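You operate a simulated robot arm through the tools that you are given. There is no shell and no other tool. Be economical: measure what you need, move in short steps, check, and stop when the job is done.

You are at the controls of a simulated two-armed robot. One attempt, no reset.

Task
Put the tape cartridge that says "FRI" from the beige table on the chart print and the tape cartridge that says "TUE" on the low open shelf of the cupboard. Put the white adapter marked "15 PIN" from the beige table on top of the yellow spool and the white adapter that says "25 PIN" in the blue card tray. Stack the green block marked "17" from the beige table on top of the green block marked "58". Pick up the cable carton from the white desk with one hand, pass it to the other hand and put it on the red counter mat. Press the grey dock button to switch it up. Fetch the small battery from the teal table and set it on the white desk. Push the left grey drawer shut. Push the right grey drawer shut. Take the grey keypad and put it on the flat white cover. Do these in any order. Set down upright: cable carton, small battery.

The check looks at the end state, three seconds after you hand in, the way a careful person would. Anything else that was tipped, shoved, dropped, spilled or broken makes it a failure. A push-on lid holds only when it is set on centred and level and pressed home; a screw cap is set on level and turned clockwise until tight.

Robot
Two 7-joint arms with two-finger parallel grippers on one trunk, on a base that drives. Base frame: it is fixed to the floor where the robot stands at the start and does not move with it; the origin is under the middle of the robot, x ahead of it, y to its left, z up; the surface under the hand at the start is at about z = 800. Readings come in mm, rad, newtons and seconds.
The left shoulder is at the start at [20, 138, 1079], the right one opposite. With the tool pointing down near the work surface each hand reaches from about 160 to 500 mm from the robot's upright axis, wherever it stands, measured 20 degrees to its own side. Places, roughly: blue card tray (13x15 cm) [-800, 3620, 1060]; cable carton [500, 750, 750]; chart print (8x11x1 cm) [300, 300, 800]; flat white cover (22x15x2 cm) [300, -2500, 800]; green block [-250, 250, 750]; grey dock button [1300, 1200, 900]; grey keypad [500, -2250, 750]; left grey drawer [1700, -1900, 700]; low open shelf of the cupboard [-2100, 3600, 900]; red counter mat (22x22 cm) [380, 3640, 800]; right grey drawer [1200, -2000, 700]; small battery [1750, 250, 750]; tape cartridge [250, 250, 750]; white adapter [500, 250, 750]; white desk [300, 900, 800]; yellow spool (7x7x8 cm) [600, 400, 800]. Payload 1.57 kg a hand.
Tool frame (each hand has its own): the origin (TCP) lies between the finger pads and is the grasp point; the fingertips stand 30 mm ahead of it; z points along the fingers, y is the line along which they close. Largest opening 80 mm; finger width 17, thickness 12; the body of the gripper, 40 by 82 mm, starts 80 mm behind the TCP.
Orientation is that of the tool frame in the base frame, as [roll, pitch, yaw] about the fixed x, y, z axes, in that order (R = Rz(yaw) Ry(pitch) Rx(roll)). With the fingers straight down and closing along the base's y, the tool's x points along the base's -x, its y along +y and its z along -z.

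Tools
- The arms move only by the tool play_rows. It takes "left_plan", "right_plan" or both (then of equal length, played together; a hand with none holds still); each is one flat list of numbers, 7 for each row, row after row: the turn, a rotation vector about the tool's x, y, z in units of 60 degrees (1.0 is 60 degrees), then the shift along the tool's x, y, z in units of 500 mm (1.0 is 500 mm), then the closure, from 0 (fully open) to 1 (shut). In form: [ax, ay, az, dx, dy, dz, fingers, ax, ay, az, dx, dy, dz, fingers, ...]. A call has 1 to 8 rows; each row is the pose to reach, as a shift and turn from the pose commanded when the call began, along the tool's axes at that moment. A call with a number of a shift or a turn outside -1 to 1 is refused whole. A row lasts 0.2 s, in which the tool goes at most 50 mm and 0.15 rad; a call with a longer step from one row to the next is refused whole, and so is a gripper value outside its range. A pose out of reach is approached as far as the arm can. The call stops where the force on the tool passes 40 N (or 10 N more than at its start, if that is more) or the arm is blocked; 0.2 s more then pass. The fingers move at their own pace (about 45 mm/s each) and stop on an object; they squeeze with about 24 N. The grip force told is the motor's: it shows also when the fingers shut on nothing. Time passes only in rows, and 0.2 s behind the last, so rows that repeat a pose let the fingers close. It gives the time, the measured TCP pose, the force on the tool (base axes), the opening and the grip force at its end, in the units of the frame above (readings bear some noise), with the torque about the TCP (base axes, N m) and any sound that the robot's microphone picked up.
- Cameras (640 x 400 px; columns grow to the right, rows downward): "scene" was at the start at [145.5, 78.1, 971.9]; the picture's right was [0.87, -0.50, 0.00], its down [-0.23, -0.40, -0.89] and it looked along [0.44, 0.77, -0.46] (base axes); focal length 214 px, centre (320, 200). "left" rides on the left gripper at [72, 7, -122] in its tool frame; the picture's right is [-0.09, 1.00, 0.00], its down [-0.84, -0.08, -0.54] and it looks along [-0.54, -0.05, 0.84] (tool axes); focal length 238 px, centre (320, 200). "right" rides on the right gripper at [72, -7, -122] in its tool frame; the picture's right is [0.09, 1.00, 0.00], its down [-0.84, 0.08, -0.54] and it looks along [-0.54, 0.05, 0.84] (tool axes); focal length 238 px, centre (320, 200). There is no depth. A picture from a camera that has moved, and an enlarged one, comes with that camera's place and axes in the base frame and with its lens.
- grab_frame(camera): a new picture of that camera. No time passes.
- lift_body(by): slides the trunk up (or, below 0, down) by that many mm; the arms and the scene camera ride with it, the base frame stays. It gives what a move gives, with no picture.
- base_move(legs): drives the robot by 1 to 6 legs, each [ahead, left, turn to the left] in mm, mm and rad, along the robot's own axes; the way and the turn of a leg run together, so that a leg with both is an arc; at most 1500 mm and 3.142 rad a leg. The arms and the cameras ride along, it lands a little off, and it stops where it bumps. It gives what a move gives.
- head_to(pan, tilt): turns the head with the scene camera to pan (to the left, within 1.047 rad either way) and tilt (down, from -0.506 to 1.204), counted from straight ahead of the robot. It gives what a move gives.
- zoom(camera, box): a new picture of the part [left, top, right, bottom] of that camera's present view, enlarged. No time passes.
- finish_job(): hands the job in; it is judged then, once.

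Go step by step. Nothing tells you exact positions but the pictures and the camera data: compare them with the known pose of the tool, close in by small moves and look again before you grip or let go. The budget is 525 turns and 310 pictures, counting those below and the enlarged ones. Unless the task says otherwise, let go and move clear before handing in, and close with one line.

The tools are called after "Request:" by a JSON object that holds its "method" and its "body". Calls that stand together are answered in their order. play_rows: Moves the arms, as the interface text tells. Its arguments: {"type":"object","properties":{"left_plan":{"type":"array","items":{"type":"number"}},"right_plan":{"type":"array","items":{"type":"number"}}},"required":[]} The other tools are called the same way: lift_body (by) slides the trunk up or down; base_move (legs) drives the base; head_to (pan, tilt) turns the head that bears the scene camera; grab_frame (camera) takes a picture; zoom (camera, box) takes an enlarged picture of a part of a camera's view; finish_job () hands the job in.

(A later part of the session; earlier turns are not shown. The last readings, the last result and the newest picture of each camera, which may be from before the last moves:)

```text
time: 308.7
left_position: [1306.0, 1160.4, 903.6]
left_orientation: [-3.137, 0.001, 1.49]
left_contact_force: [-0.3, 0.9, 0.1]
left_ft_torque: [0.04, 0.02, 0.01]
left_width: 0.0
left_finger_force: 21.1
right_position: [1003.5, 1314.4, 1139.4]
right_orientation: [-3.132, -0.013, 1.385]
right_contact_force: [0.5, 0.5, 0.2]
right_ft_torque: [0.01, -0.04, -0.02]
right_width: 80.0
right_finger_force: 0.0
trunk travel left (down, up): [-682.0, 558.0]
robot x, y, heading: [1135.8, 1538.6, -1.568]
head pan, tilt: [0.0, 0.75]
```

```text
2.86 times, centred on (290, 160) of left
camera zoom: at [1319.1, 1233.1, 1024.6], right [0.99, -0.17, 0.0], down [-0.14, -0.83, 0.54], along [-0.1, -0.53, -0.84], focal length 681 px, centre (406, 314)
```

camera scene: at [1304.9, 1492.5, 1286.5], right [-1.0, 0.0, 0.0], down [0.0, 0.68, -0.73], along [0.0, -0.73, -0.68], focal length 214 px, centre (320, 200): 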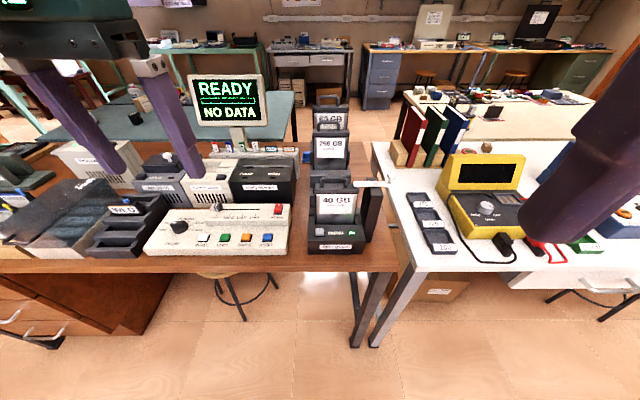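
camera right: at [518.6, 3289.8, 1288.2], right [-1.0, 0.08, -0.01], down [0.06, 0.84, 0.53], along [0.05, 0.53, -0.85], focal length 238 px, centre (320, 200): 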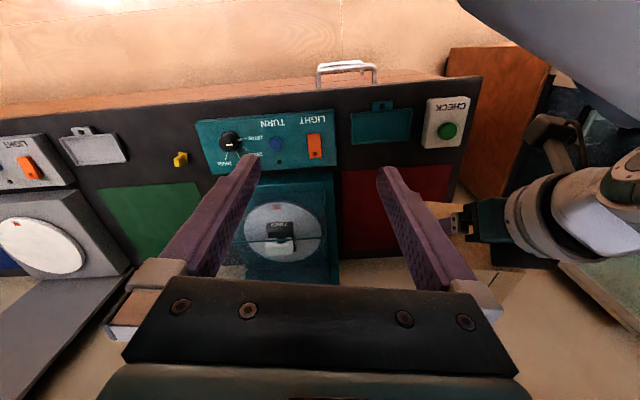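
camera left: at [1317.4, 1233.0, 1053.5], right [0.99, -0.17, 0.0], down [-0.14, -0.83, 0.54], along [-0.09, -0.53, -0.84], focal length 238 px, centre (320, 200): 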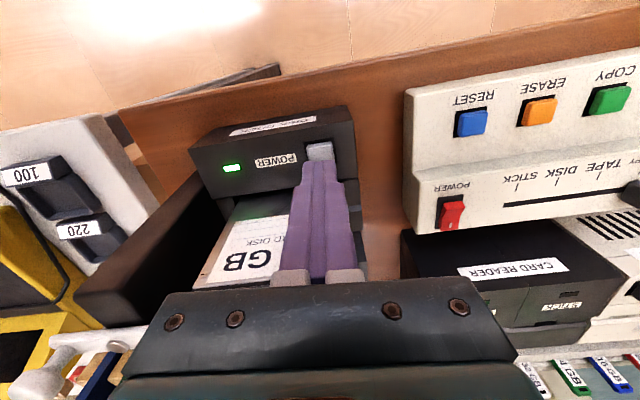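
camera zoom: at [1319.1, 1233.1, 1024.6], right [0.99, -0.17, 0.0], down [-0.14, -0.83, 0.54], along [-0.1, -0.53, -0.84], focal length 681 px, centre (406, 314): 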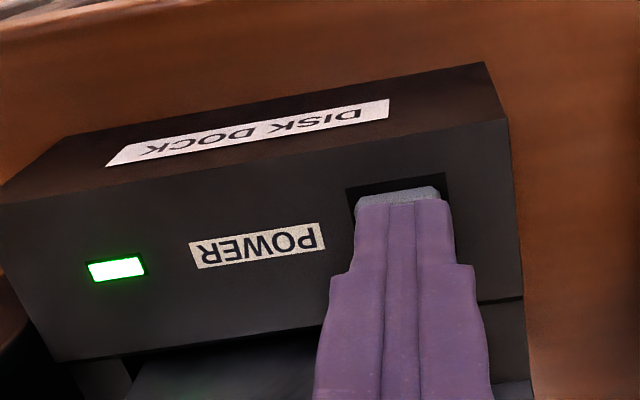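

Request:
{"method": "play_rows", "body": {"left_plan": [0, 0, 0, 0, 0, 0.005, 1, 0, 0, 0, 0, 0, 0.01, 1, 0, 0, 0, 0, 0, 0.015, 1, 0, 0, 0, 0, 0, 0.02, 1]}}

Request:
{"method": "zoom", "body": {"camera": "left", "box": [180, 90, 400, 230]}}

```text
time: 309.7
left_position: [1306.7, 1162.5, 894.6]
left_orientation: [-3.138, 0.002, 1.49]
left_contact_force: [1.1, 11.0, 37.3]
left_ft_torque: [0.26, -0.04, 0.09]
left_width: 0.1
left_finger_force: 20.7
right_position: [1003.6, 1313.8, 1140.5]
right_orientation: [-3.133, -0.011, 1.385]
right_contact_force: [-0.5, 0.0, 0.1]
right_ft_torque: [0.01, 0.0, 0.0]
right_width: 79.9
right_finger_force: 0.0
trunk travel left (down, up): [-682.0, 558.0]
robot x, y, heading: [1134.8, 1538.7, -1.568]
head pan, tilt: [0.0, 0.75]
heard: click
```

```text
2.86 times, centred on (290, 160) of left
camera zoom: at [1319.5, 1233.9, 1016.2], right [0.99, -0.17, 0.0], down [-0.14, -0.83, 0.54], along [-0.1, -0.54, -0.84], focal length 681 px, centre (406, 314)
```

zoom: 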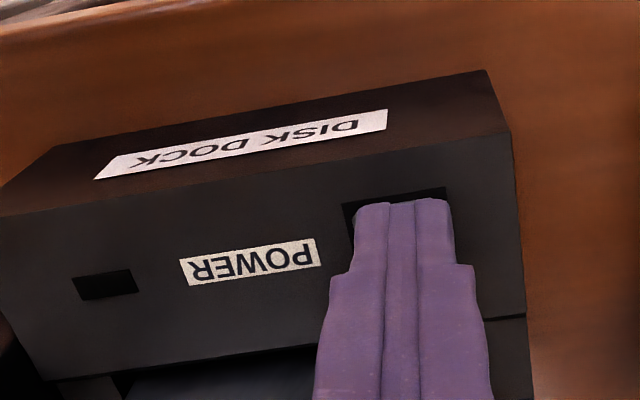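

Heard the click and the LED changed. I lift straight up and check.

Request:
{"method": "play_rows", "body": {"left_plan": [0, 0, 0, 0, 0, -0.02, 1, 0, 0, 0, 0, 0, -0.1, 1, 0, 0, 0, 0, 0, -0.19, 1, 0, 0, 0, 0, 0, -0.28, 1]}}

Request:
{"method": "zoom", "body": {"camera": "left", "box": [200, 60, 400, 185]}}

```text
time: 310.7
left_position: [1305.6, 1164.6, 1033.2]
left_orientation: [-3.139, -0.001, 1.491]
left_contact_force: [-0.8, 0.8, 0.0]
left_ft_torque: [-0.02, 0.0, 0.02]
left_width: 0.2
left_finger_force: 21.2
right_position: [1004.2, 1314.3, 1139.9]
right_orientation: [-3.131, -0.012, 1.387]
right_contact_force: [0.0, 0.2, 0.7]
right_ft_torque: [-0.03, 0.0, 0.01]
right_width: 80.0
right_finger_force: 0.1
trunk travel left (down, up): [-682.0, 558.0]
robot x, y, heading: [1132.5, 1541.3, -1.57]
head pan, tilt: [0.0, 0.75]
```

```text
3.20 times, centred on (300, 122) of left
camera zoom: at [1318.7, 1234.7, 1153.7], right [0.99, -0.17, 0.0], down [-0.14, -0.83, 0.54], along [-0.09, -0.53, -0.84], focal length 763 px, centre (384, 448)
```

zoom: 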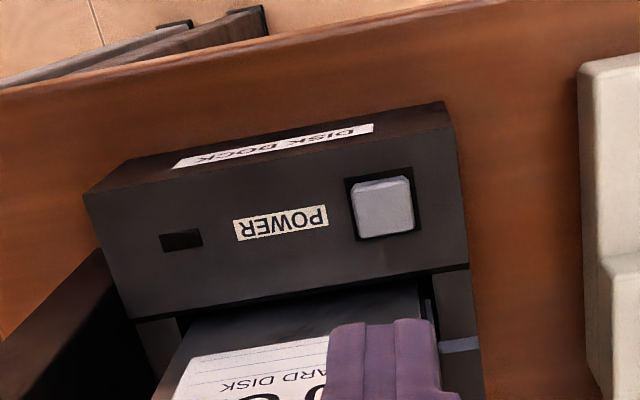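

The button popped up (LED off). Next the battery: I raise and drive round to the space west of the teal table.

Request:
{"method": "lift_body", "body": {"by": 120}}

Request:
{"method": "base_move", "body": {"legs": [[-60, -1400, 0], [0, -500, 0], [1500, 0, 0], [0, 0, 1.57], [1500, 0, 0], [250, 0, 0]]}}

Request:
{"method": "head_to", "body": {"pan": 0.0, "tilt": 0.65}}

Request:
{"method": "grab_frame", "body": {"camera": "scene"}}

```text
time: 312.2
left_position: [1305.2, 1163.4, 1151.3]
left_orientation: [-3.139, 0.0, 1.49]
left_contact_force: [0.2, 0.4, 0.1]
left_ft_torque: [0.0, -0.02, 0.0]
left_width: 0.0
left_finger_force: 20.8
right_position: [1003.4, 1314.3, 1259.9]
right_orientation: [-3.133, -0.011, 1.384]
right_contact_force: [-0.5, 0.3, -0.4]
right_ft_torque: [-0.01, -0.04, -0.01]
right_width: 79.9
right_finger_force: 0.2
trunk travel left (down, up): [-802.0, 438.0]
robot x, y, heading: [1135.9, 1543.3, -1.57]
head pan, tilt: [0.0, 0.75]
```

```text
time: 341.3
left_position: [1288.2, 311.0, 1150.0]
left_orientation: [-3.14, -0.001, 3.055]
left_contact_force: [0.6, -0.5, -0.1]
left_ft_torque: [0.01, -0.02, 0.02]
left_width: 0.0
left_finger_force: 21.5
right_position: [1137.3, 11.0, 1259.9]
right_orientation: [-3.13, -0.013, 2.952]
right_contact_force: [-0.3, -0.5, -0.5]
right_ft_torque: [-0.03, 0.02, 0.02]
right_width: 80.0
right_finger_force: 0.1
trunk travel left (down, up): [-802.0, 438.0]
robot x, y, heading: [907.7, 144.0, -0.009]
head pan, tilt: [0.0, 0.75]
```

```text
time: 342.0
left_position: [1288.4, 312.7, 1151.9]
left_orientation: [-3.14, 0.001, 3.054]
left_contact_force: [0.2, 0.1, -0.3]
left_ft_torque: [0.01, 0.02, 0.01]
left_width: 0.0
left_finger_force: 21.1
right_position: [1136.6, 11.3, 1259.4]
right_orientation: [-3.129, -0.011, 2.949]
right_contact_force: [-1.0, 0.9, 0.0]
right_ft_torque: [-0.01, -0.02, 0.02]
right_width: 80.0
right_finger_force: 0.2
trunk travel left (down, up): [-802.0, 438.0]
robot x, y, heading: [907.4, 142.3, -0.007]
head pan, tilt: [0.0, 0.649]
```

```text
175 pictures are left
camera scene: at [1094.9, 142.1, 1305.0], right [-0.01, -1.0, 0.0], down [-0.6, 0.0, -0.8], along [0.8, -0.01, -0.6], focal length 214 px, centre (320, 200)
```

scene: 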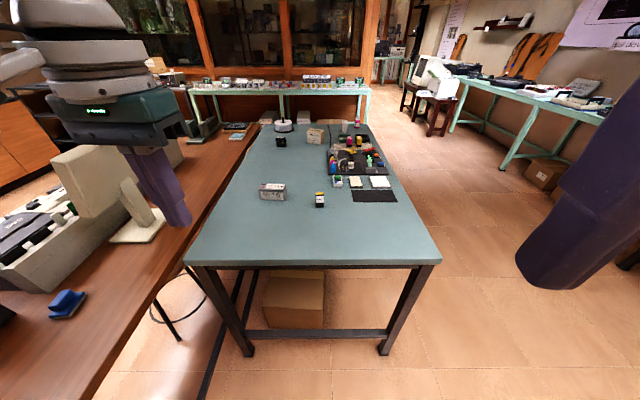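

Request:
{"method": "zoom", "body": {"camera": "scene", "box": [240, 110, 420, 220]}}

```text
3.56 times, centred on (330, 165) of scene
camera zoom: at [1094.9, 142.1, 1305.0], right [-0.01, -1.0, 0.0], down [-0.6, 0.0, -0.8], along [0.8, -0.01, -0.6], focal length 763 px, centre (284, 324)
```

zoom: 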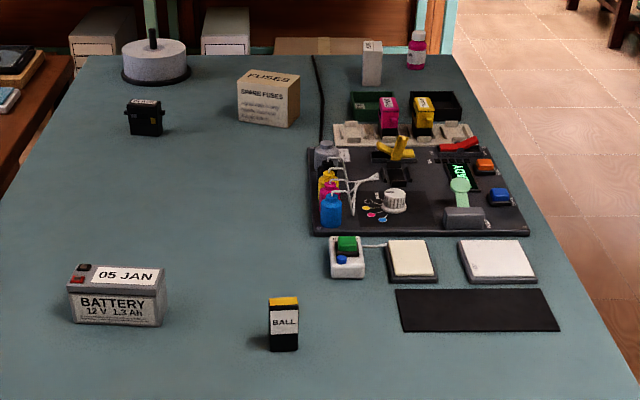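

The small battery (12 V, "05 JAN") is at about (1773,314) with its long side along y. I raise and try to drive the base under the table edge toward (1450,70), heading 1.0.

Request:
{"method": "lift_body", "body": {"by": 120}}

Request:
{"method": "base_move", "body": {"legs": [[300, -72, 0]]}}

Request:
{"method": "base_move", "body": {"legs": [[240, 0, 0]]}}

```text
time: 343.5
left_position: [1288.9, 311.8, 1270.8]
left_orientation: [-3.14, 0.0, 3.056]
left_contact_force: [0.1, -0.1, -0.2]
left_ft_torque: [0.0, -0.01, -0.01]
left_width: 0.0
left_finger_force: 21.2
right_position: [1135.6, 10.8, 1379.6]
right_orientation: [-3.13, -0.013, 2.95]
right_contact_force: [0.4, 0.4, 0.0]
right_ft_torque: [-0.02, 0.02, 0.0]
right_width: 80.0
right_finger_force: 0.0
trunk travel left (down, up): [-922.0, 318.0]
robot x, y, heading: [907.7, 146.6, -0.011]
head pan, tilt: [0.0, 0.649]
```

```text
time: 345.6
left_position: [1595.5, 238.2, 1271.0]
left_orientation: [-3.14, -0.002, 3.053]
left_contact_force: [0.8, 0.1, -0.4]
left_ft_torque: [0.0, -0.01, 0.01]
left_width: 0.0
left_finger_force: 20.7
right_position: [1442.9, -62.4, 1379.3]
right_orientation: [-3.13, -0.01, 2.949]
right_contact_force: [0.5, -0.3, -0.8]
right_ft_torque: [0.02, -0.01, 0.0]
right_width: 80.2
right_finger_force: 0.0
trunk travel left (down, up): [-922.0, 318.0]
robot x, y, heading: [1213.6, 69.9, -0.005]
head pan, tilt: [0.0, 0.649]
```

```text
time: 347.4
left_position: [1834.9, 237.7, 1270.0]
left_orientation: [-3.141, -0.002, 3.055]
left_contact_force: [0.3, 1.0, 0.2]
left_ft_torque: [-0.04, -0.06, -0.01]
left_width: 0.1
left_finger_force: 22.0
right_position: [1683.0, -64.5, 1380.0]
right_orientation: [-3.132, -0.011, 2.949]
right_contact_force: [0.3, 0.7, 0.0]
right_ft_torque: [0.03, -0.01, -0.02]
right_width: 79.8
right_finger_force: 0.0
trunk travel left (down, up): [-922.0, 318.0]
robot x, y, heading: [1456.3, 68.8, -0.009]
head pan, tilt: [0.0, 0.649]
```

Request:
{"method": "base_move", "body": {"legs": [[0, 0, 1.0]]}}

Request:
{"method": "lift_body", "body": {"by": -230}}

Request:
{"method": "grab_frame", "body": {"camera": "right"}}

Request:
{"method": "grab_frame", "body": {"camera": "scene"}}

```text
time: 350.3
left_position: [1518.7, 479.1, 1271.2]
left_orientation: [-3.138, -0.001, -2.229]
left_contact_force: [-0.3, 0.2, -0.2]
left_ft_torque: [-0.03, 0.02, 0.01]
left_width: 0.4
left_finger_force: 21.1
right_position: [1689.6, 189.1, 1379.5]
right_orientation: [-3.131, -0.011, -2.334]
right_contact_force: [0.2, 0.3, -0.3]
right_ft_torque: [-0.04, -0.01, -0.01]
right_width: 79.8
right_finger_force: 0.0
trunk travel left (down, up): [-922.0, 318.0]
robot x, y, heading: [1453.8, 68.8, 0.992]
head pan, tilt: [0.0, 0.649]
```

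```text
time: 352.7
left_position: [1518.9, 480.0, 1040.8]
left_orientation: [-3.139, -0.001, -2.228]
left_contact_force: [0.8, 0.1, 0.1]
left_ft_torque: [-0.04, 0.0, -0.01]
left_width: 0.0
left_finger_force: 21.3
right_position: [1689.4, 188.6, 1149.9]
right_orientation: [-3.132, -0.013, -2.334]
right_contact_force: [-0.3, 0.3, -0.5]
right_ft_torque: [-0.01, -0.02, -0.01]
right_width: 79.9
right_finger_force: 0.1
trunk travel left (down, up): [-692.0, 548.0]
robot x, y, heading: [1452.3, 68.2, 0.992]
head pan, tilt: [0.0, 0.649]
```

```text
173 pictures are left
camera right: at [1645.4, 134.0, 1273.1], right [-0.78, 0.62, -0.01], down [0.52, 0.67, 0.53], along [0.34, 0.41, -0.85], focal length 238 px, centre (320, 200)
```

right: 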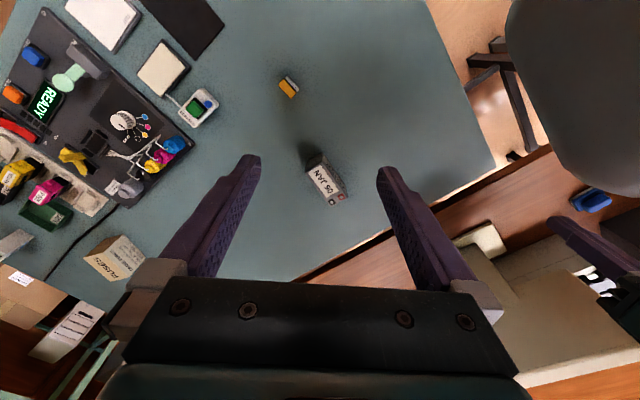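

```text
172 pictures are left
camera scene: at [1556.2, 224.4, 1195.1], right [0.84, -0.55, 0.0], down [-0.33, -0.51, -0.8], along [0.43, 0.67, -0.6], focal length 214 px, centre (320, 200)
```

scene: 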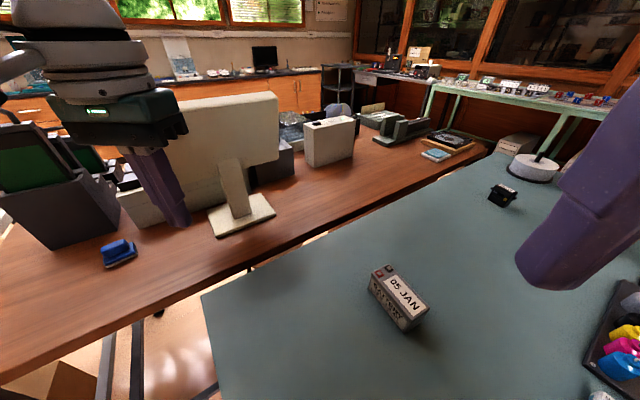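

Request:
{"method": "zoom", "body": {"camera": "right", "box": [270, 130, 380, 220]}}

```text
4.44 times, centred on (325, 175) of right
camera zoom: at [1645.4, 134.0, 1273.1], right [-0.78, 0.62, -0.01], down [0.52, 0.67, 0.53], along [0.34, 0.41, -0.85], focal length 1059 px, centre (298, 311)
```

zoom: 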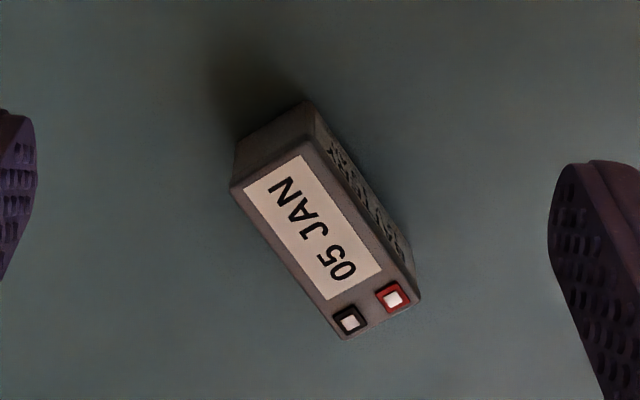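

Request:
{"method": "play_rows", "body": {"right_plan": [0, 0, -0.106, -0.0518, 0.0077, 0.06, 0, 0, 0, -0.212, -0.1036, 0.0154, 0.12, 0, 0, 0, -0.318, -0.1554, 0.0231, 0.18, 0, 0, 0, -0.424, -0.2072, 0.0308, 0.24, 0, 0, 0, -0.53, -0.259, 0.0385, 0.3, 0, 0.01, 0.012, -0.637, -0.3108, 0.0464, 0.36, 0]}}

Request:
{"method": "grab_frame", "body": {"camera": "right"}}

```text
time: 354.1
left_position: [1518.7, 479.9, 1041.8]
left_orientation: [-3.14, -0.002, -2.229]
left_contact_force: [-0.4, 0.0, 0.2]
left_ft_torque: [-0.03, 0.01, -0.01]
left_width: 0.0
left_finger_force: 21.2
right_position: [1780.7, 314.1, 966.9]
right_orientation: [-3.133, -0.032, -1.663]
right_contact_force: [0.3, 0.1, -0.9]
right_ft_torque: [-0.01, 0.05, 0.0]
right_width: 79.8
right_finger_force: 0.0
trunk travel left (down, up): [-692.0, 548.0]
robot x, y, heading: [1452.7, 67.8, 0.996]
head pan, tilt: [0.0, 0.649]
```

```text
170 pictures are left
camera right: at [1780.1, 245.6, 1091.6], right [-1.0, 0.0, 0.0], down [0.0, 0.86, 0.52], along [0.0, 0.52, -0.86], focal length 238 px, centre (320, 200)
```

right: 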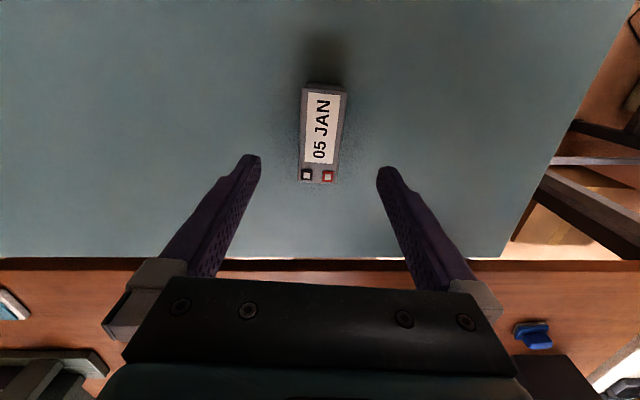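

Request:
{"method": "play_rows", "body": {"right_plan": [0.008, -0.03, 0, -0.01, 0.001, 0.06, 0, 0.008, -0.03, 0, -0.01, 0.001, 0.13, 0, 0.008, -0.03, 0, -0.01, 0.001, 0.2, 0, 0.008, -0.03, 0, -0.01, 0.001, 0.255, 0, 0.008, -0.03, 0, -0.01, 0.001, 0.255, 0]}}

Request:
{"method": "grab_frame", "body": {"camera": "right"}}

```text
time: 355.3
left_position: [1519.5, 480.6, 1041.2]
left_orientation: [-3.14, -0.003, -2.227]
left_contact_force: [-0.4, -0.1, 0.7]
left_ft_torque: [0.0, -0.03, 0.0]
left_width: 0.0
left_finger_force: 21.6
right_position: [1780.5, 313.3, 842.6]
right_orientation: [-3.128, 0.003, -1.668]
right_contact_force: [0.3, -0.3, 0.1]
right_ft_torque: [0.0, 0.0, -0.02]
right_width: 80.1
right_finger_force: 0.1
trunk travel left (down, up): [-692.0, 548.0]
robot x, y, heading: [1451.6, 66.1, 0.994]
head pan, tilt: [0.0, 0.649]
```

```text
169 pictures are left
camera right: at [1778.8, 241.1, 964.5], right [-1.0, 0.0, -0.02], down [-0.01, 0.84, 0.54], along [0.02, 0.54, -0.84], focal length 238 px, centre (320, 200)
```

right: 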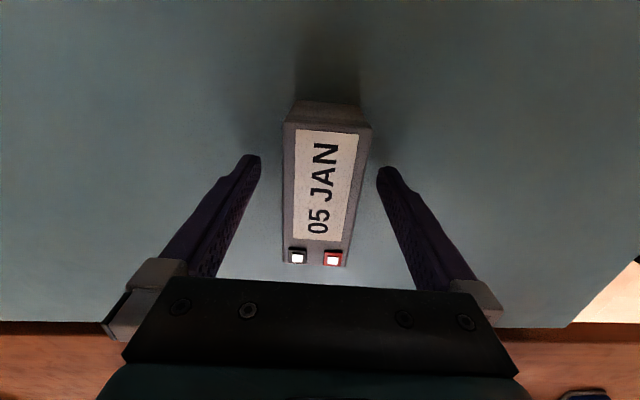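

Request:
{"method": "play_rows", "body": {"right_plan": [-0.012, 0, 0, -0.01, 0, 0.006, 0, -0.012, 0, 0, -0.01, 0, 0.006, 0.5, -0.012, 0, 0, -0.01, 0, 0.006, 1, -0.012, 0, 0, -0.01, 0, 0.006, 1, -0.012, 0, 0, -0.01, 0, 0.006, 1, -0.012, 0, 0, -0.01, 0, -0.06, 1, -0.012, 0, 0, -0.01, 0, -0.14, 1]}}

Request:
{"method": "grab_frame", "body": {"camera": "right"}}

```text
time: 356.9
left_position: [1518.2, 479.5, 1042.3]
left_orientation: [-3.139, -0.003, -2.23]
left_contact_force: [0.0, 0.9, 0.0]
left_ft_torque: [0.0, 0.03, -0.01]
left_width: 0.0
left_finger_force: 20.9
right_position: [1779.0, 320.0, 910.6]
right_orientation: [-3.137, 0.0, -1.666]
right_contact_force: [-0.7, -0.7, -6.8]
right_ft_torque: [-0.03, -0.02, 0.02]
right_width: 43.5
right_finger_force: 24.2
right hand out of reach, approached as far as the arm can: row 1, 2, 3, 4, 5
trunk travel left (down, up): [-692.0, 548.0]
robot x, y, heading: [1454.1, 73.5, 0.989]
head pan, tilt: [0.0, 0.649]
```

```text
168 pictures are left
camera right: at [1778.9, 247.6, 1033.3], right [-1.0, 0.0, 0.0], down [0.0, 0.84, 0.54], along [0.0, 0.54, -0.84], focal length 238 px, centre (320, 200)
```

right: 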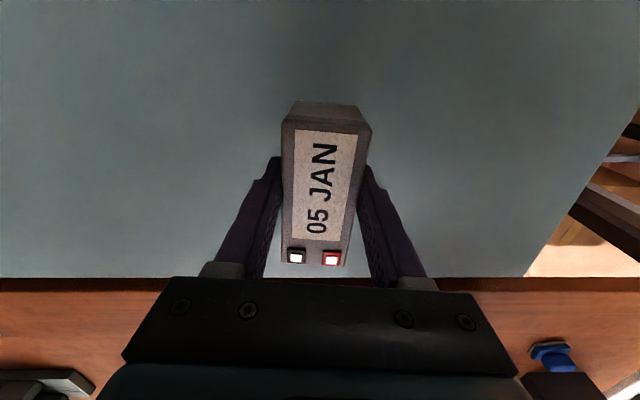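

Battery held. I raise and drive back to the white desk, to set it where the carton stood.

Request:
{"method": "lift_body", "body": {"by": 230}}

Request:
{"method": "base_move", "body": {"legs": [[0, 0, -0.99], [-1105, 0, 0], [0, 0, 1.58], [240, 0, 0]]}}

Request:
{"method": "head_to", "body": {"pan": 0.0, "tilt": 0.8}}

Request:
{"method": "grab_frame", "body": {"camera": "scene"}}

Request:
{"method": "grab_frame", "body": {"camera": "right"}}

```text
time: 359.4
left_position: [1519.0, 479.8, 1271.0]
left_orientation: [-3.138, -0.002, -2.229]
left_contact_force: [0.3, -1.0, 0.1]
left_ft_torque: [-0.03, 0.01, -0.01]
left_width: 0.2
left_finger_force: 21.1
right_position: [1777.8, 320.8, 1140.1]
right_orientation: [-3.139, -0.001, -1.666]
right_contact_force: [-0.3, -0.9, -5.7]
right_ft_torque: [-0.06, 0.0, 0.01]
right_width: 43.5
right_finger_force: 24.3
trunk travel left (down, up): [-922.0, 318.0]
robot x, y, heading: [1453.9, 66.9, 0.99]
head pan, tilt: [0.0, 0.649]
```

```text
time: 372.6
left_position: [167.6, 630.0, 1270.9]
left_orientation: [-3.14, -0.003, -1.572]
left_contact_force: [-0.1, 0.6, -1.1]
left_ft_torque: [0.02, -0.01, 0.01]
left_width: 0.1
left_finger_force: 21.5
right_position: [471.4, 661.8, 1141.1]
right_orientation: [-3.141, -0.001, -1.01]
right_contact_force: [0.6, -0.5, -5.5]
right_ft_torque: [-0.03, -0.02, -0.02]
right_width: 43.8
right_finger_force: 24.1
trunk travel left (down, up): [-922.0, 318.0]
robot x, y, heading: [366.7, 266.3, 1.649]
head pan, tilt: [0.0, 0.649]
```

```text
time: 373.3
left_position: [167.8, 630.1, 1272.1]
left_orientation: [-3.14, -0.001, -1.572]
left_contact_force: [0.8, 0.7, -0.9]
left_ft_torque: [-0.04, 0.04, 0.01]
left_width: 0.2
left_finger_force: 21.4
right_position: [471.3, 662.0, 1139.8]
right_orientation: [-3.139, -0.002, -1.01]
right_contact_force: [0.2, 0.1, -5.7]
right_ft_torque: [-0.04, 0.0, 0.04]
right_width: 43.6
right_finger_force: 23.9
trunk travel left (down, up): [-922.0, 318.0]
robot x, y, heading: [366.8, 265.9, 1.647]
head pan, tilt: [0.0, 0.799]
```

```text
167 pictures are left
camera scene: at [353.2, 443.9, 1412.4], right [1.0, 0.08, 0.0], down [0.06, -0.71, -0.7], along [-0.05, 0.7, -0.72], focal length 214 px, centre (320, 200)
```

scene: 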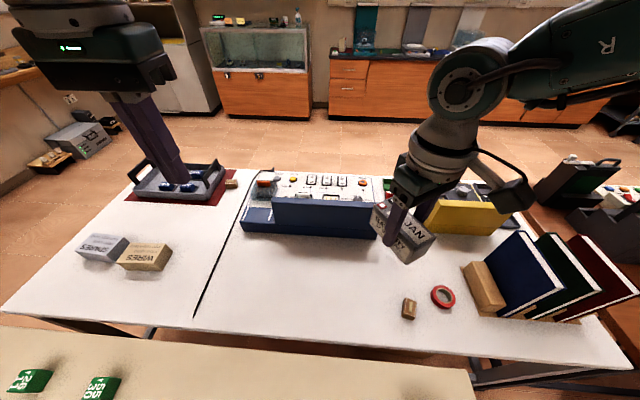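

```text
166 pictures are left
camera right: at [515.3, 604.3, 1263.0], right [-0.79, -0.61, 0.0], down [-0.51, 0.67, 0.54], along [-0.33, 0.43, -0.84], focal length 238 px, centre (320, 200)
```

right: 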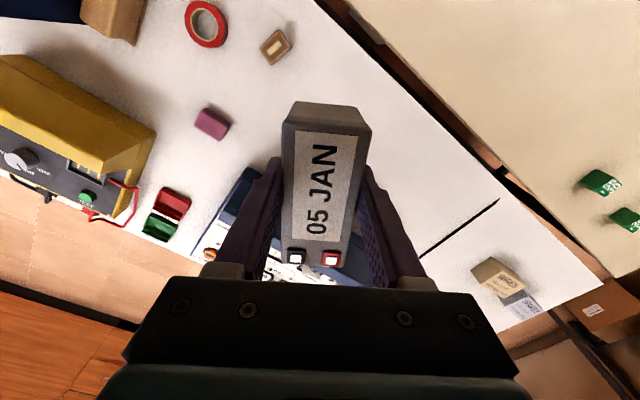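

Request:
{"method": "play_rows", "body": {"right_plan": [0, 0, 0.11, -0.031, 0.032, 0, 1, 0, 0, 0.22, -0.061, 0.063, 0, 1, 0, 0, 0.33, -0.092, 0.095, 0, 1, 0, 0, 0.44, -0.122, 0.126, 0, 1, 0, 0, 0.53, -0.122, 0.126, 0, 1]}}

Request:
{"method": "lift_body", "body": {"by": -220}}

Request:
{"method": "grab_frame", "body": {"camera": "right"}}

```text
time: 374.5
left_position: [167.9, 631.0, 1271.1]
left_orientation: [-3.14, -0.001, -1.573]
left_contact_force: [0.8, -1.0, 0.1]
left_ft_torque: [0.03, 0.0, 0.0]
left_width: 0.0
left_finger_force: 21.1
right_position: [384.0, 678.2, 1140.8]
right_orientation: [-3.14, -0.001, -1.567]
right_contact_force: [0.1, 0.0, -5.5]
right_ft_torque: [-0.04, 0.04, -0.01]
right_width: 43.4
right_finger_force: 24.1
trunk travel left (down, up): [-922.0, 318.0]
robot x, y, heading: [366.6, 266.6, 1.648]
head pan, tilt: [0.0, 0.799]
```

```text
time: 376.8
left_position: [167.9, 630.1, 1051.3]
left_orientation: [-3.141, -0.002, -1.572]
left_contact_force: [0.0, 0.5, -0.2]
left_ft_torque: [-0.01, 0.02, 0.01]
left_width: 0.1
left_finger_force: 21.5
right_position: [385.1, 679.4, 920.9]
right_orientation: [-3.139, 0.001, -1.567]
right_contact_force: [-0.1, 0.0, -6.6]
right_ft_torque: [-0.03, 0.0, -0.03]
right_width: 43.7
right_finger_force: 24.3
trunk travel left (down, up): [-702.0, 538.0]
robot x, y, heading: [370.0, 261.6, 1.654]
head pan, tilt: [0.0, 0.799]
```

```text
165 pictures are left
camera right: at [392.4, 607.0, 1043.0], right [-1.0, -0.1, 0.0], down [-0.08, 0.84, 0.54], along [-0.05, 0.54, -0.84], focal length 238 px, centre (320, 200)
```

right: 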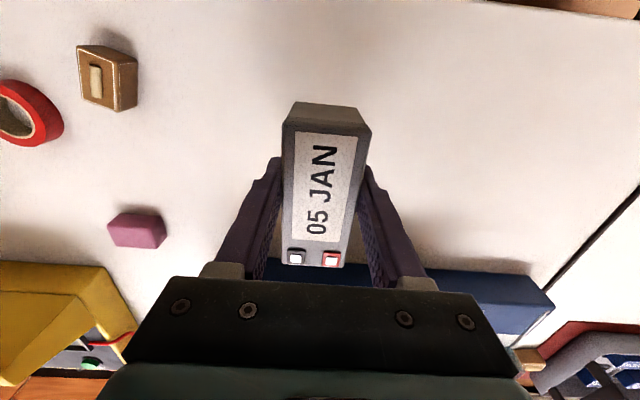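

Request:
{"method": "play_rows", "body": {"right_plan": [0, 0, 0, 0, 0, 0.06, 1, 0, 0, 0, 0, 0, 0.11, 1, 0, 0, 0, 0, 0, 0.14, 1, 0, 0, 0, 0, 0, 0.147, 1, 0, 0, 0, 0, 0, 0.154, 1, 0, 0, 0, 0, 0, 0.161, 1, 0, 0, 0, 0, 0, 0.168, 1, 0, 0, 0, 0, 0, 0.175, 1]}}

```text
time: 378.6
left_position: [168.9, 629.7, 1050.7]
left_orientation: [-3.139, -0.002, -1.573]
left_contact_force: [-0.9, 0.4, 0.0]
left_ft_torque: [-0.03, -0.03, 0.01]
left_width: 0.0
left_finger_force: 21.9
right_position: [396.9, 655.0, 876.6]
right_orientation: [-3.14, 0.0, -1.565]
right_contact_force: [0.2, 0.7, -5.5]
right_ft_torque: [-0.02, 0.04, 0.0]
right_width: 43.8
right_finger_force: 23.6
right hand out of reach, approached as far as the arm can: row 1, 2, 3, 4, 5, 6, 7, 8
trunk travel left (down, up): [-702.0, 538.0]
robot x, y, heading: [365.4, 263.7, 1.65]
head pan, tilt: [0.0, 0.799]
```

Request:
{"method": "lift_body", "body": {"by": -25}}

Request:
{"method": "play_rows", "body": {"right_plan": [0, 0, 0, 0.02, 0, 0.003, 1, 0, 0, 0, 0.02, 0, 0.01, 1, 0, 0, 0, 0.02, 0, 0.017, 1, 0, 0, 0, 0.02, 0, 0.024, 1, 0, 0, 0, 0.02, 0, 0.031, 1, 0, 0, 0, 0.02, 0, 0.038, 1]}}

```text
time: 379.3
left_position: [168.3, 630.3, 1025.6]
left_orientation: [-3.139, -0.001, -1.572]
left_contact_force: [0.2, 1.0, 1.6]
left_ft_torque: [-0.01, 0.01, 0.01]
left_width: 0.1
left_finger_force: 20.8
right_position: [395.6, 656.1, 850.5]
right_orientation: [-3.139, 0.0, -1.565]
right_contact_force: [0.3, 0.4, -6.1]
right_ft_torque: [-0.08, -0.02, -0.02]
right_width: 43.7
right_finger_force: 23.9
trunk travel left (down, up): [-677.0, 563.0]
robot x, y, heading: [368.2, 269.2, 1.647]
head pan, tilt: [0.0, 0.799]
```

```text
time: 380.7
left_position: [166.9, 632.5, 1027.6]
left_orientation: [3.142, 0.0, -1.573]
left_contact_force: [-0.3, -1.1, 0.2]
left_ft_torque: [0.0, 0.01, -0.01]
left_width: 0.0
left_finger_force: 21.5
right_position: [397.3, 648.2, 832.2]
right_orientation: [-3.141, 0.005, -1.565]
right_contact_force: [-2.3, 2.2, 23.0]
right_ft_torque: [0.06, -0.01, -0.1]
right_width: 43.7
right_finger_force: 24.5
trunk travel left (down, up): [-677.0, 563.0]
robot x, y, heading: [370.1, 265.7, 1.65]
head pan, tilt: [0.0, 0.799]
```

Contact. I release gently and lift straight up.

Request:
{"method": "play_rows", "body": {"right_plan": [0, 0, 0, 0, 0, -0.003, 1, 0, 0, 0, 0, 0, -0.003, 0.8, 0, 0, 0, 0, 0, -0.003, 0.4, 0, 0, 0, 0, 0, -0.003, 0, 0, 0, 0, 0, 0, -0.003, 0, 0, 0, 0, 0, 0, -0.09, 0, 0, 0, 0, 0, 0, -0.18, 0, 0, 0, 0, 0, 0, -0.27, 0]}}

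Request:
{"method": "grab_frame", "body": {"camera": "right"}}

Request:
{"method": "grab_frame", "body": {"camera": "scene"}}

```text
time: 382.7
left_position: [167.8, 631.2, 1025.9]
left_orientation: [-3.14, 0.0, -1.573]
left_contact_force: [-0.4, -0.2, -0.3]
left_ft_torque: [-0.01, 0.02, -0.05]
left_width: 0.4
left_finger_force: 21.2
right_position: [385.0, 685.8, 910.4]
right_orientation: [-3.121, 0.011, -1.608]
right_contact_force: [-0.1, 0.5, 0.7]
right_ft_torque: [0.02, 0.02, 0.01]
right_width: 79.9
right_finger_force: 0.0
right hand out of reach, approached as far as the arm can: row 6, 7, 8
trunk travel left (down, up): [-677.0, 563.0]
robot x, y, heading: [370.4, 265.1, 1.65]
head pan, tilt: [0.0, 0.799]
stopped in row 8 (right hand): the arm was blocked; the commanded pose is now the measured one
```

```text
164 pictures are left
camera right: at [387.3, 611.4, 1032.6], right [-1.0, -0.05, -0.02], down [-0.06, 0.83, 0.55], along [-0.01, 0.55, -0.83], focal length 238 px, centre (320, 200)
```

right: 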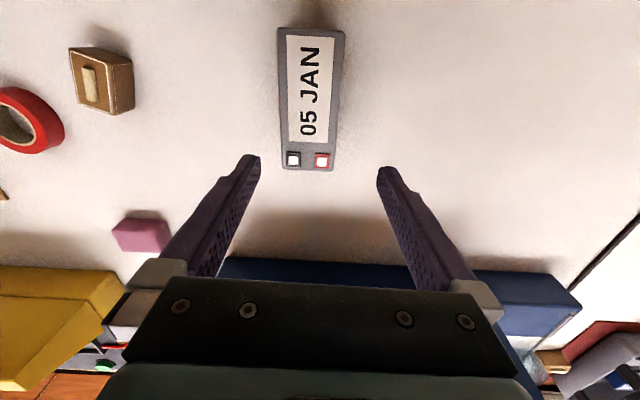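

```text
163 pictures are left
camera scene: at [347.7, 440.3, 1162.4], right [0.99, 0.15, 0.0], down [0.12, -0.75, -0.65], along [-0.1, 0.64, -0.76], focal length 214 px, centre (320, 200)
```

scene: 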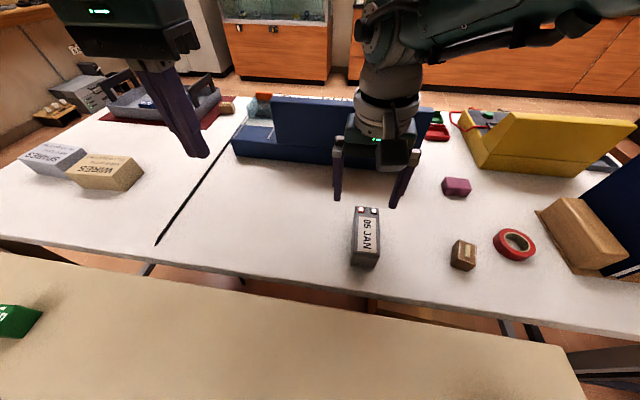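

The battery is upright on the white desk. Next the drawers: I raise, turn to face −y and drive to the south side.

Request:
{"method": "lift_body", "body": {"by": 220}}

Request:
{"method": "base_move", "body": {"legs": [[0, 0, -1.6], [0, 0, -1.62], [1400, 0, 0], [0, 1000, 0]]}}

Request:
{"method": "head_to", "body": {"pan": 0.0, "tilt": 0.5}}

Request:
{"method": "grab_frame", "body": {"camera": "scene"}}

```text
time: 385.0
left_position: [167.6, 629.8, 1245.9]
left_orientation: [-3.141, -0.001, -1.573]
left_contact_force: [-0.4, -0.6, 0.5]
left_ft_torque: [0.0, 0.0, 0.01]
left_width: 0.2
left_finger_force: 21.8
right_position: [385.9, 683.2, 1129.0]
right_orientation: [-3.12, 0.009, -1.61]
right_contact_force: [0.7, 0.7, -0.1]
right_ft_torque: [-0.03, -0.01, -0.03]
right_width: 80.1
right_finger_force: 0.0
trunk travel left (down, up): [-897.0, 343.0]
robot x, y, heading: [366.9, 264.7, 1.649]
head pan, tilt: [0.0, 0.799]
```

```text
time: 404.9
left_position: [1514.8, -1556.8, 1245.5]
left_orientation: [-3.14, -0.002, 1.473]
left_contact_force: [0.1, -0.4, -0.3]
left_ft_torque: [0.02, 0.04, 0.03]
left_width: 0.0
left_finger_force: 21.0
right_position: [1291.5, -1590.0, 1129.7]
right_orientation: [-3.119, 0.009, 1.437]
right_contact_force: [-0.2, 0.7, 0.3]
right_ft_torque: [0.0, -0.02, -0.02]
right_width: 79.9
right_finger_force: 0.1
trunk travel left (down, up): [-897.0, 343.0]
robot x, y, heading: [1351.7, -1172.9, -1.591]
head pan, tilt: [0.0, 0.799]
```

```text
time: 405.7
left_position: [1514.4, -1558.2, 1246.6]
left_orientation: [-3.14, -0.002, 1.472]
left_contact_force: [0.6, -0.4, -0.8]
left_ft_torque: [0.0, 0.01, -0.03]
left_width: 0.0
left_finger_force: 21.3
right_position: [1289.8, -1593.6, 1131.7]
right_orientation: [-3.119, 0.016, 1.431]
right_contact_force: [-0.3, 0.5, 0.0]
right_ft_torque: [0.0, 0.04, -0.03]
right_width: 80.0
right_finger_force: 0.0
trunk travel left (down, up): [-897.0, 343.0]
robot x, y, heading: [1352.4, -1175.3, -1.589]
head pan, tilt: [0.0, 0.499]
```

```text
162 pictures are left
camera scene: at [1351.7, -1353.9, 1383.6], right [-1.0, -0.03, 0.0], down [-0.02, 0.75, -0.66], along [0.02, -0.66, -0.75], focal length 214 px, centre (320, 200)
```

scene: 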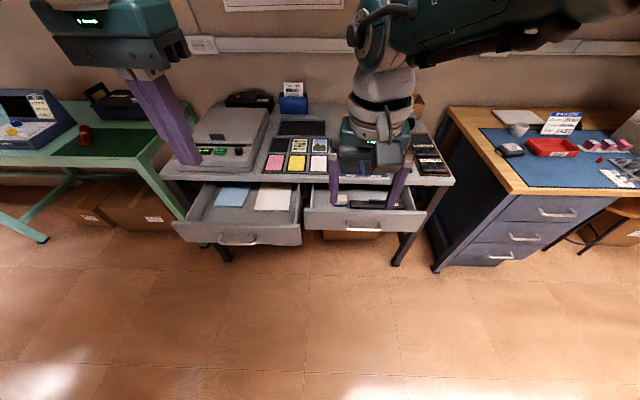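

Both open drawers are visible: left front at about (1657,-1752), right at about (1194,-1819), desk edge y≈-1955. I move the right hand aside and re-aim the head.

Request:
{"method": "play_rows", "body": {"right_plan": [0, 0, 0, 0, -0.08, 0.02, 0, 0, 0, 0, 0.0, -0.16, 0.04, 0, 0, 0, 0, 0.03, -0.24, 0.06, 0.3, 0, 0, 0, 0.06, -0.3, 0.08, 0.6, 0, 0, 0, 0.09, -0.3, 0.1, 1]}}

Request:
{"method": "head_to", "body": {"pan": 0.1, "tilt": 0.7}}

Request:
{"method": "base_move", "body": {"legs": [[200, 180, 0]]}}

Request:
{"method": "grab_frame", "body": {"camera": "scene"}}

```text
time: 406.9
left_position: [1515.0, -1557.0, 1246.7]
left_orientation: [-3.141, -0.004, 1.473]
left_contact_force: [-0.2, 0.6, -0.5]
left_ft_torque: [-0.02, 0.0, -0.03]
left_width: 0.0
left_finger_force: 21.2
right_position: [1150.1, -1528.0, 1081.7]
right_orientation: [-3.119, 0.014, 1.432]
right_contact_force: [0.7, 1.3, -0.8]
right_ft_torque: [-0.12, 0.08, -0.04]
right_width: 13.7
right_finger_force: 0.8
right hand out of reach, approached as far as the arm can: row 1, 2, 3
trunk travel left (down, up): [-897.0, 343.0]
robot x, y, heading: [1350.1, -1173.0, -1.585]
head pan, tilt: [0.0, 0.499]
```

```text
time: 407.7
left_position: [1515.3, -1557.4, 1246.9]
left_orientation: [-3.14, -0.002, 1.473]
left_contact_force: [-0.2, -1.0, -0.7]
left_ft_torque: [-0.02, 0.01, -0.04]
left_width: 0.0
left_finger_force: 21.4
right_position: [1148.7, -1531.1, 1082.1]
right_orientation: [-3.115, 0.019, 1.428]
right_contact_force: [-0.2, 0.6, -0.4]
right_ft_torque: [0.0, -0.02, 0.01]
right_width: 0.1
right_finger_force: 21.3
trunk travel left (down, up): [-897.0, 343.0]
robot x, y, heading: [1350.9, -1177.0, -1.587]
head pan, tilt: [0.099, 0.7]
```

```text
time: 409.6
left_position: [1688.4, -1756.3, 1246.5]
left_orientation: [-3.139, -0.002, 1.474]
left_contact_force: [0.3, 0.2, -0.3]
left_ft_torque: [0.0, -0.02, -0.04]
left_width: 0.0
left_finger_force: 21.0
right_position: [1324.6, -1726.8, 1082.2]
right_orientation: [-3.118, 0.009, 1.437]
right_contact_force: [-0.6, -0.4, -0.2]
right_ft_torque: [-0.06, 0.0, 0.01]
right_width: 0.1
right_finger_force: 21.5
trunk travel left (down, up): [-897.0, 343.0]
robot x, y, heading: [1522.9, -1372.6, -1.587]
head pan, tilt: [0.099, 0.7]
```

```text
161 pictures are left
camera scene: at [1530.3, -1559.3, 1395.7], right [-1.0, -0.08, 0.0], down [-0.05, 0.64, -0.76], along [0.06, -0.76, -0.64], focal length 214 px, centre (320, 200)
```

scene: 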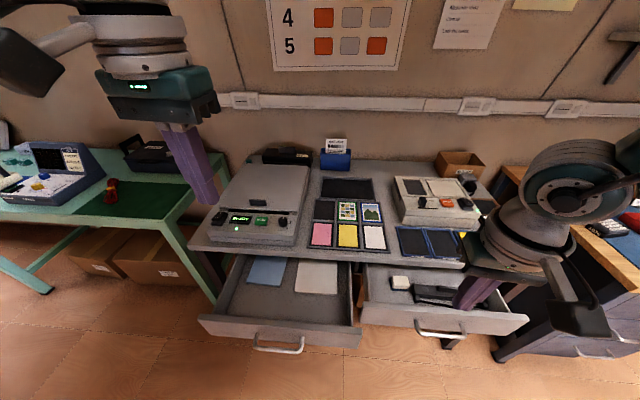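

Request:
{"method": "grab_frame", "body": {"camera": "left"}}

```text
160 pictures are left
camera left: at [1702.6, -1685.2, 1367.8], right [0.98, -0.19, 0.0], down [-0.16, -0.83, 0.54], along [-0.1, -0.53, -0.84], focal length 238 px, centre (320, 200)
```

left: 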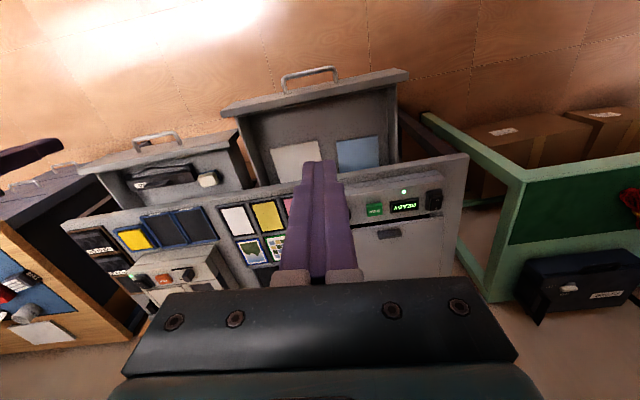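

The drawer's front panel is at y≈-1771, top z≈779, centre x≈1667, handle near z≈715. I back off, lower, and tilt the closed left hand forward for pushing with the fingertips.

Request:
{"method": "base_move", "body": {"legs": [[-130, -20, 0]]}}

Request:
{"method": "lift_body", "body": {"by": -390}}

Request:
{"method": "play_rows", "body": {"left_plan": [0, -0.14, 0, 0, 0, 0, 1, 0, -0.28, 0, 0, 0, 0, 1, 0, -0.42, 0, 0, 0, 0, 1, 0, -0.56, 0, 0, 0, 0, 1, 0, -0.7, 0, 0, 0, 0, 1, 0, -0.83, 0, 0, 0, 0, 1]}}

Request:
{"method": "grab_frame", "body": {"camera": "left"}}

Request:
{"method": "grab_frame", "body": {"camera": "scene"}}

```text
time: 410.9
left_position: [1671.2, -1625.7, 1245.9]
left_orientation: [-3.14, -0.002, 1.473]
left_contact_force: [0.9, 0.1, 0.3]
left_ft_torque: [0.0, -0.01, 0.0]
left_width: 0.0
left_finger_force: 21.7
right_position: [1307.7, -1595.0, 1081.6]
right_orientation: [-3.121, 0.01, 1.434]
right_contact_force: [0.3, 0.7, 0.3]
right_ft_torque: [0.01, -0.01, 0.0]
right_width: 0.2
right_finger_force: 21.1
trunk travel left (down, up): [-897.0, 343.0]
robot x, y, heading: [1506.9, -1243.5, -1.586]
head pan, tilt: [0.099, 0.7]
```

```text
time: 414.6
left_position: [1671.2, -1625.8, 856.5]
left_orientation: [-3.141, 0.0, 1.472]
left_contact_force: [0.3, -0.6, 0.7]
left_ft_torque: [0.0, 0.0, 0.01]
left_width: 0.0
left_finger_force: 21.0
right_position: [1307.2, -1596.4, 691.9]
right_orientation: [-3.122, 0.009, 1.434]
right_contact_force: [0.3, 0.2, 0.3]
right_ft_torque: [0.0, 0.0, 0.01]
right_width: 0.0
right_finger_force: 21.3
trunk travel left (down, up): [-507.0, 733.0]
robot x, y, heading: [1512.3, -1239.8, -1.585]
head pan, tilt: [0.099, 0.7]
```

```text
time: 416.0
left_position: [1669.6, -1624.7, 854.8]
left_orientation: [-3.14, 0.87, 1.476]
left_contact_force: [-0.5, -0.7, 0.5]
left_ft_torque: [0.01, 0.02, 0.0]
left_width: 0.2
left_finger_force: 21.2
right_position: [1306.6, -1594.8, 691.3]
right_orientation: [-3.117, 0.008, 1.434]
right_contact_force: [-0.2, -0.9, -0.4]
right_ft_torque: [0.03, -0.03, -0.04]
right_width: 0.1
right_finger_force: 21.5
trunk travel left (down, up): [-507.0, 733.0]
robot x, y, heading: [1503.0, -1241.6, -1.584]
head pan, tilt: [0.099, 0.7]
```

```text
159 pictures are left
camera left: at [1690.6, -1485.8, 879.2], right [0.99, -0.16, 0.07], down [-0.09, -0.12, 0.99], along [-0.15, -0.98, -0.13], focal length 238 px, centre (320, 200)
```

left: 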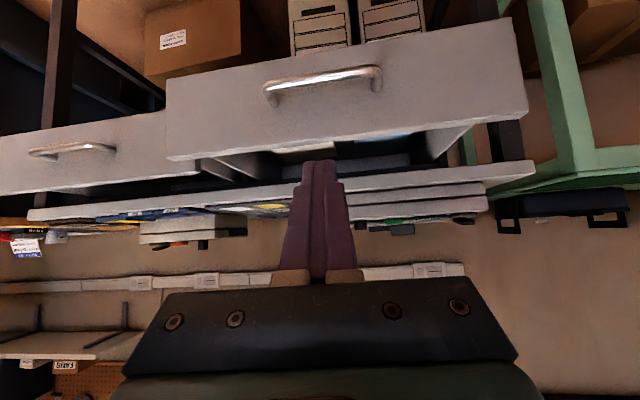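

```text
158 pictures are left
camera scene: at [1512.7, -1428.0, 1005.7], right [-1.0, -0.08, 0.0], down [-0.05, 0.64, -0.76], along [0.06, -0.76, -0.64], focal length 214 px, centre (320, 200)
```

scene: 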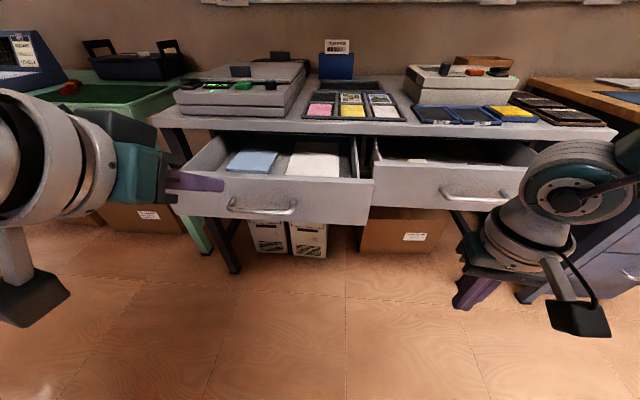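

Push point: panel centre x≈1668, z≈745 just above the handle. I lower 90 mm and drive toward it.

Request:
{"method": "lift_body", "body": {"by": -90}}

Request:
{"method": "base_move", "body": {"legs": [[100, 0, 0]]}}

Request:
{"method": "grab_frame", "body": {"camera": "left"}}

Request:
{"method": "grab_frame", "body": {"camera": "scene"}}

```text
time: 417.2
left_position: [1670.0, -1624.6, 765.4]
left_orientation: [-3.139, 0.866, 1.475]
left_contact_force: [0.4, 0.6, 0.0]
left_ft_torque: [-0.02, 0.02, 0.0]
left_width: 0.0
left_finger_force: 20.6
right_position: [1307.7, -1594.8, 601.8]
right_orientation: [-3.12, 0.008, 1.434]
right_contact_force: [-0.2, 0.5, 0.8]
right_ft_torque: [0.01, 0.02, 0.01]
right_width: 0.0
right_finger_force: 21.0
trunk travel left (down, up): [-417.0, 823.0]
robot x, y, heading: [1506.0, -1242.9, -1.583]
head pan, tilt: [0.099, 0.7]
```

```text
time: 418.4
left_position: [1667.5, -1722.5, 764.2]
left_orientation: [-3.138, 0.867, 1.473]
left_contact_force: [-0.1, 0.8, 0.1]
left_ft_torque: [-0.01, 0.03, 0.01]
left_width: 0.0
left_finger_force: 21.5
right_position: [1304.5, -1693.3, 602.1]
right_orientation: [-3.12, 0.008, 1.433]
right_contact_force: [0.5, -0.8, 0.3]
right_ft_torque: [0.06, 0.03, 0.01]
right_width: 0.0
right_finger_force: 21.4
trunk travel left (down, up): [-417.0, 823.0]
robot x, y, heading: [1509.7, -1337.7, -1.589]
head pan, tilt: [0.099, 0.7]
```

```text
157 pictures are left
camera left: at [1688.4, -1584.3, 789.3], right [0.98, -0.16, 0.07], down [-0.09, -0.12, 0.99], along [-0.15, -0.98, -0.13], focal length 238 px, centre (320, 200)
```

left: 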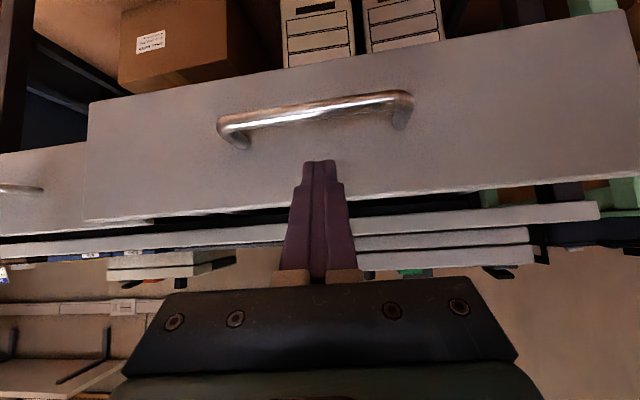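

```text
156 pictures are left
camera scene: at [1510.7, -1526.1, 915.8], right [-1.0, -0.08, 0.0], down [-0.05, 0.64, -0.77], along [0.06, -0.76, -0.64], focal length 214 px, centre (320, 200)
```

scene: 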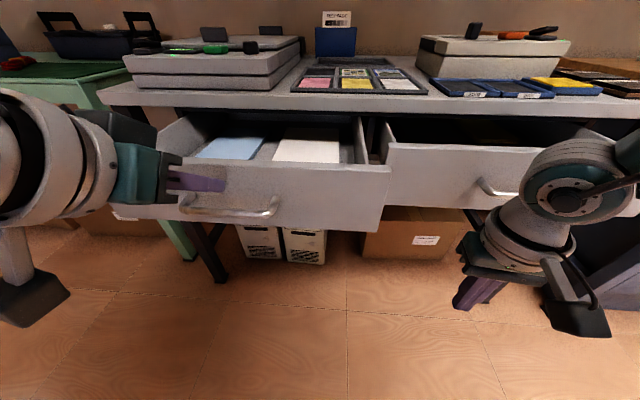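

I retract the right hand so it does not touch the other drawer, then push with the base.

Request:
{"method": "play_rows", "body": {"right_plan": [0, 0, 0, 0.08, 0, 0, 1, 0, 0, 0, 0.16, 0, 0, 1, 0, 0, 0, 0.24, 0, 0, 1, 0, 0, 0, 0.3, 0, 0, 1]}}

Request:
{"method": "base_move", "body": {"legs": [[100, 0, 0]]}}

Request:
{"method": "grab_frame", "body": {"camera": "scene"}}

```text
time: 419.4
left_position: [1667.8, -1721.2, 765.4]
left_orientation: [-3.138, 0.866, 1.473]
left_contact_force: [-1.2, 0.1, 0.3]
left_ft_torque: [-0.01, -0.01, 0.03]
left_width: 0.2
left_finger_force: 21.1
right_position: [1326.7, -1542.8, 601.4]
right_orientation: [-3.121, 0.01, 1.432]
right_contact_force: [-0.3, 0.3, 0.2]
right_ft_torque: [-0.05, 0.02, 0.0]
right_width: 0.0
right_finger_force: 21.5
trunk travel left (down, up): [-417.0, 823.0]
robot x, y, heading: [1504.5, -1337.7, -1.591]
head pan, tilt: [0.099, 0.7]
```

```text
time: 420.6
left_position: [1664.9, -1824.4, 765.3]
left_orientation: [-3.139, 0.869, 1.474]
left_contact_force: [0.1, 0.0, 0.3]
left_ft_torque: [0.02, -0.04, 0.02]
left_width: 0.0
left_finger_force: 21.0
right_position: [1323.1, -1646.2, 600.5]
right_orientation: [-3.119, 0.008, 1.435]
right_contact_force: [0.0, -0.3, -0.7]
right_ft_torque: [0.05, -0.02, 0.0]
right_width: 0.1
right_finger_force: 21.6
trunk travel left (down, up): [-417.0, 823.0]
robot x, y, heading: [1504.7, -1442.9, -1.586]
head pan, tilt: [0.099, 0.7]
```

```text
155 pictures are left
camera scene: at [1508.7, -1628.3, 915.8], right [-1.0, -0.08, 0.0], down [-0.05, 0.64, -0.77], along [0.06, -0.76, -0.64], focal length 214 px, centre (320, 200)
```

scene: 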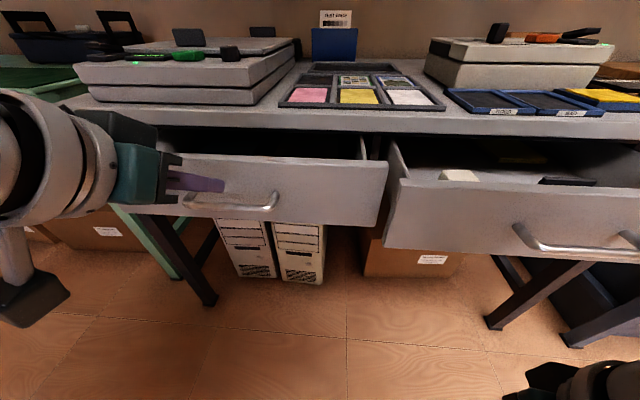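

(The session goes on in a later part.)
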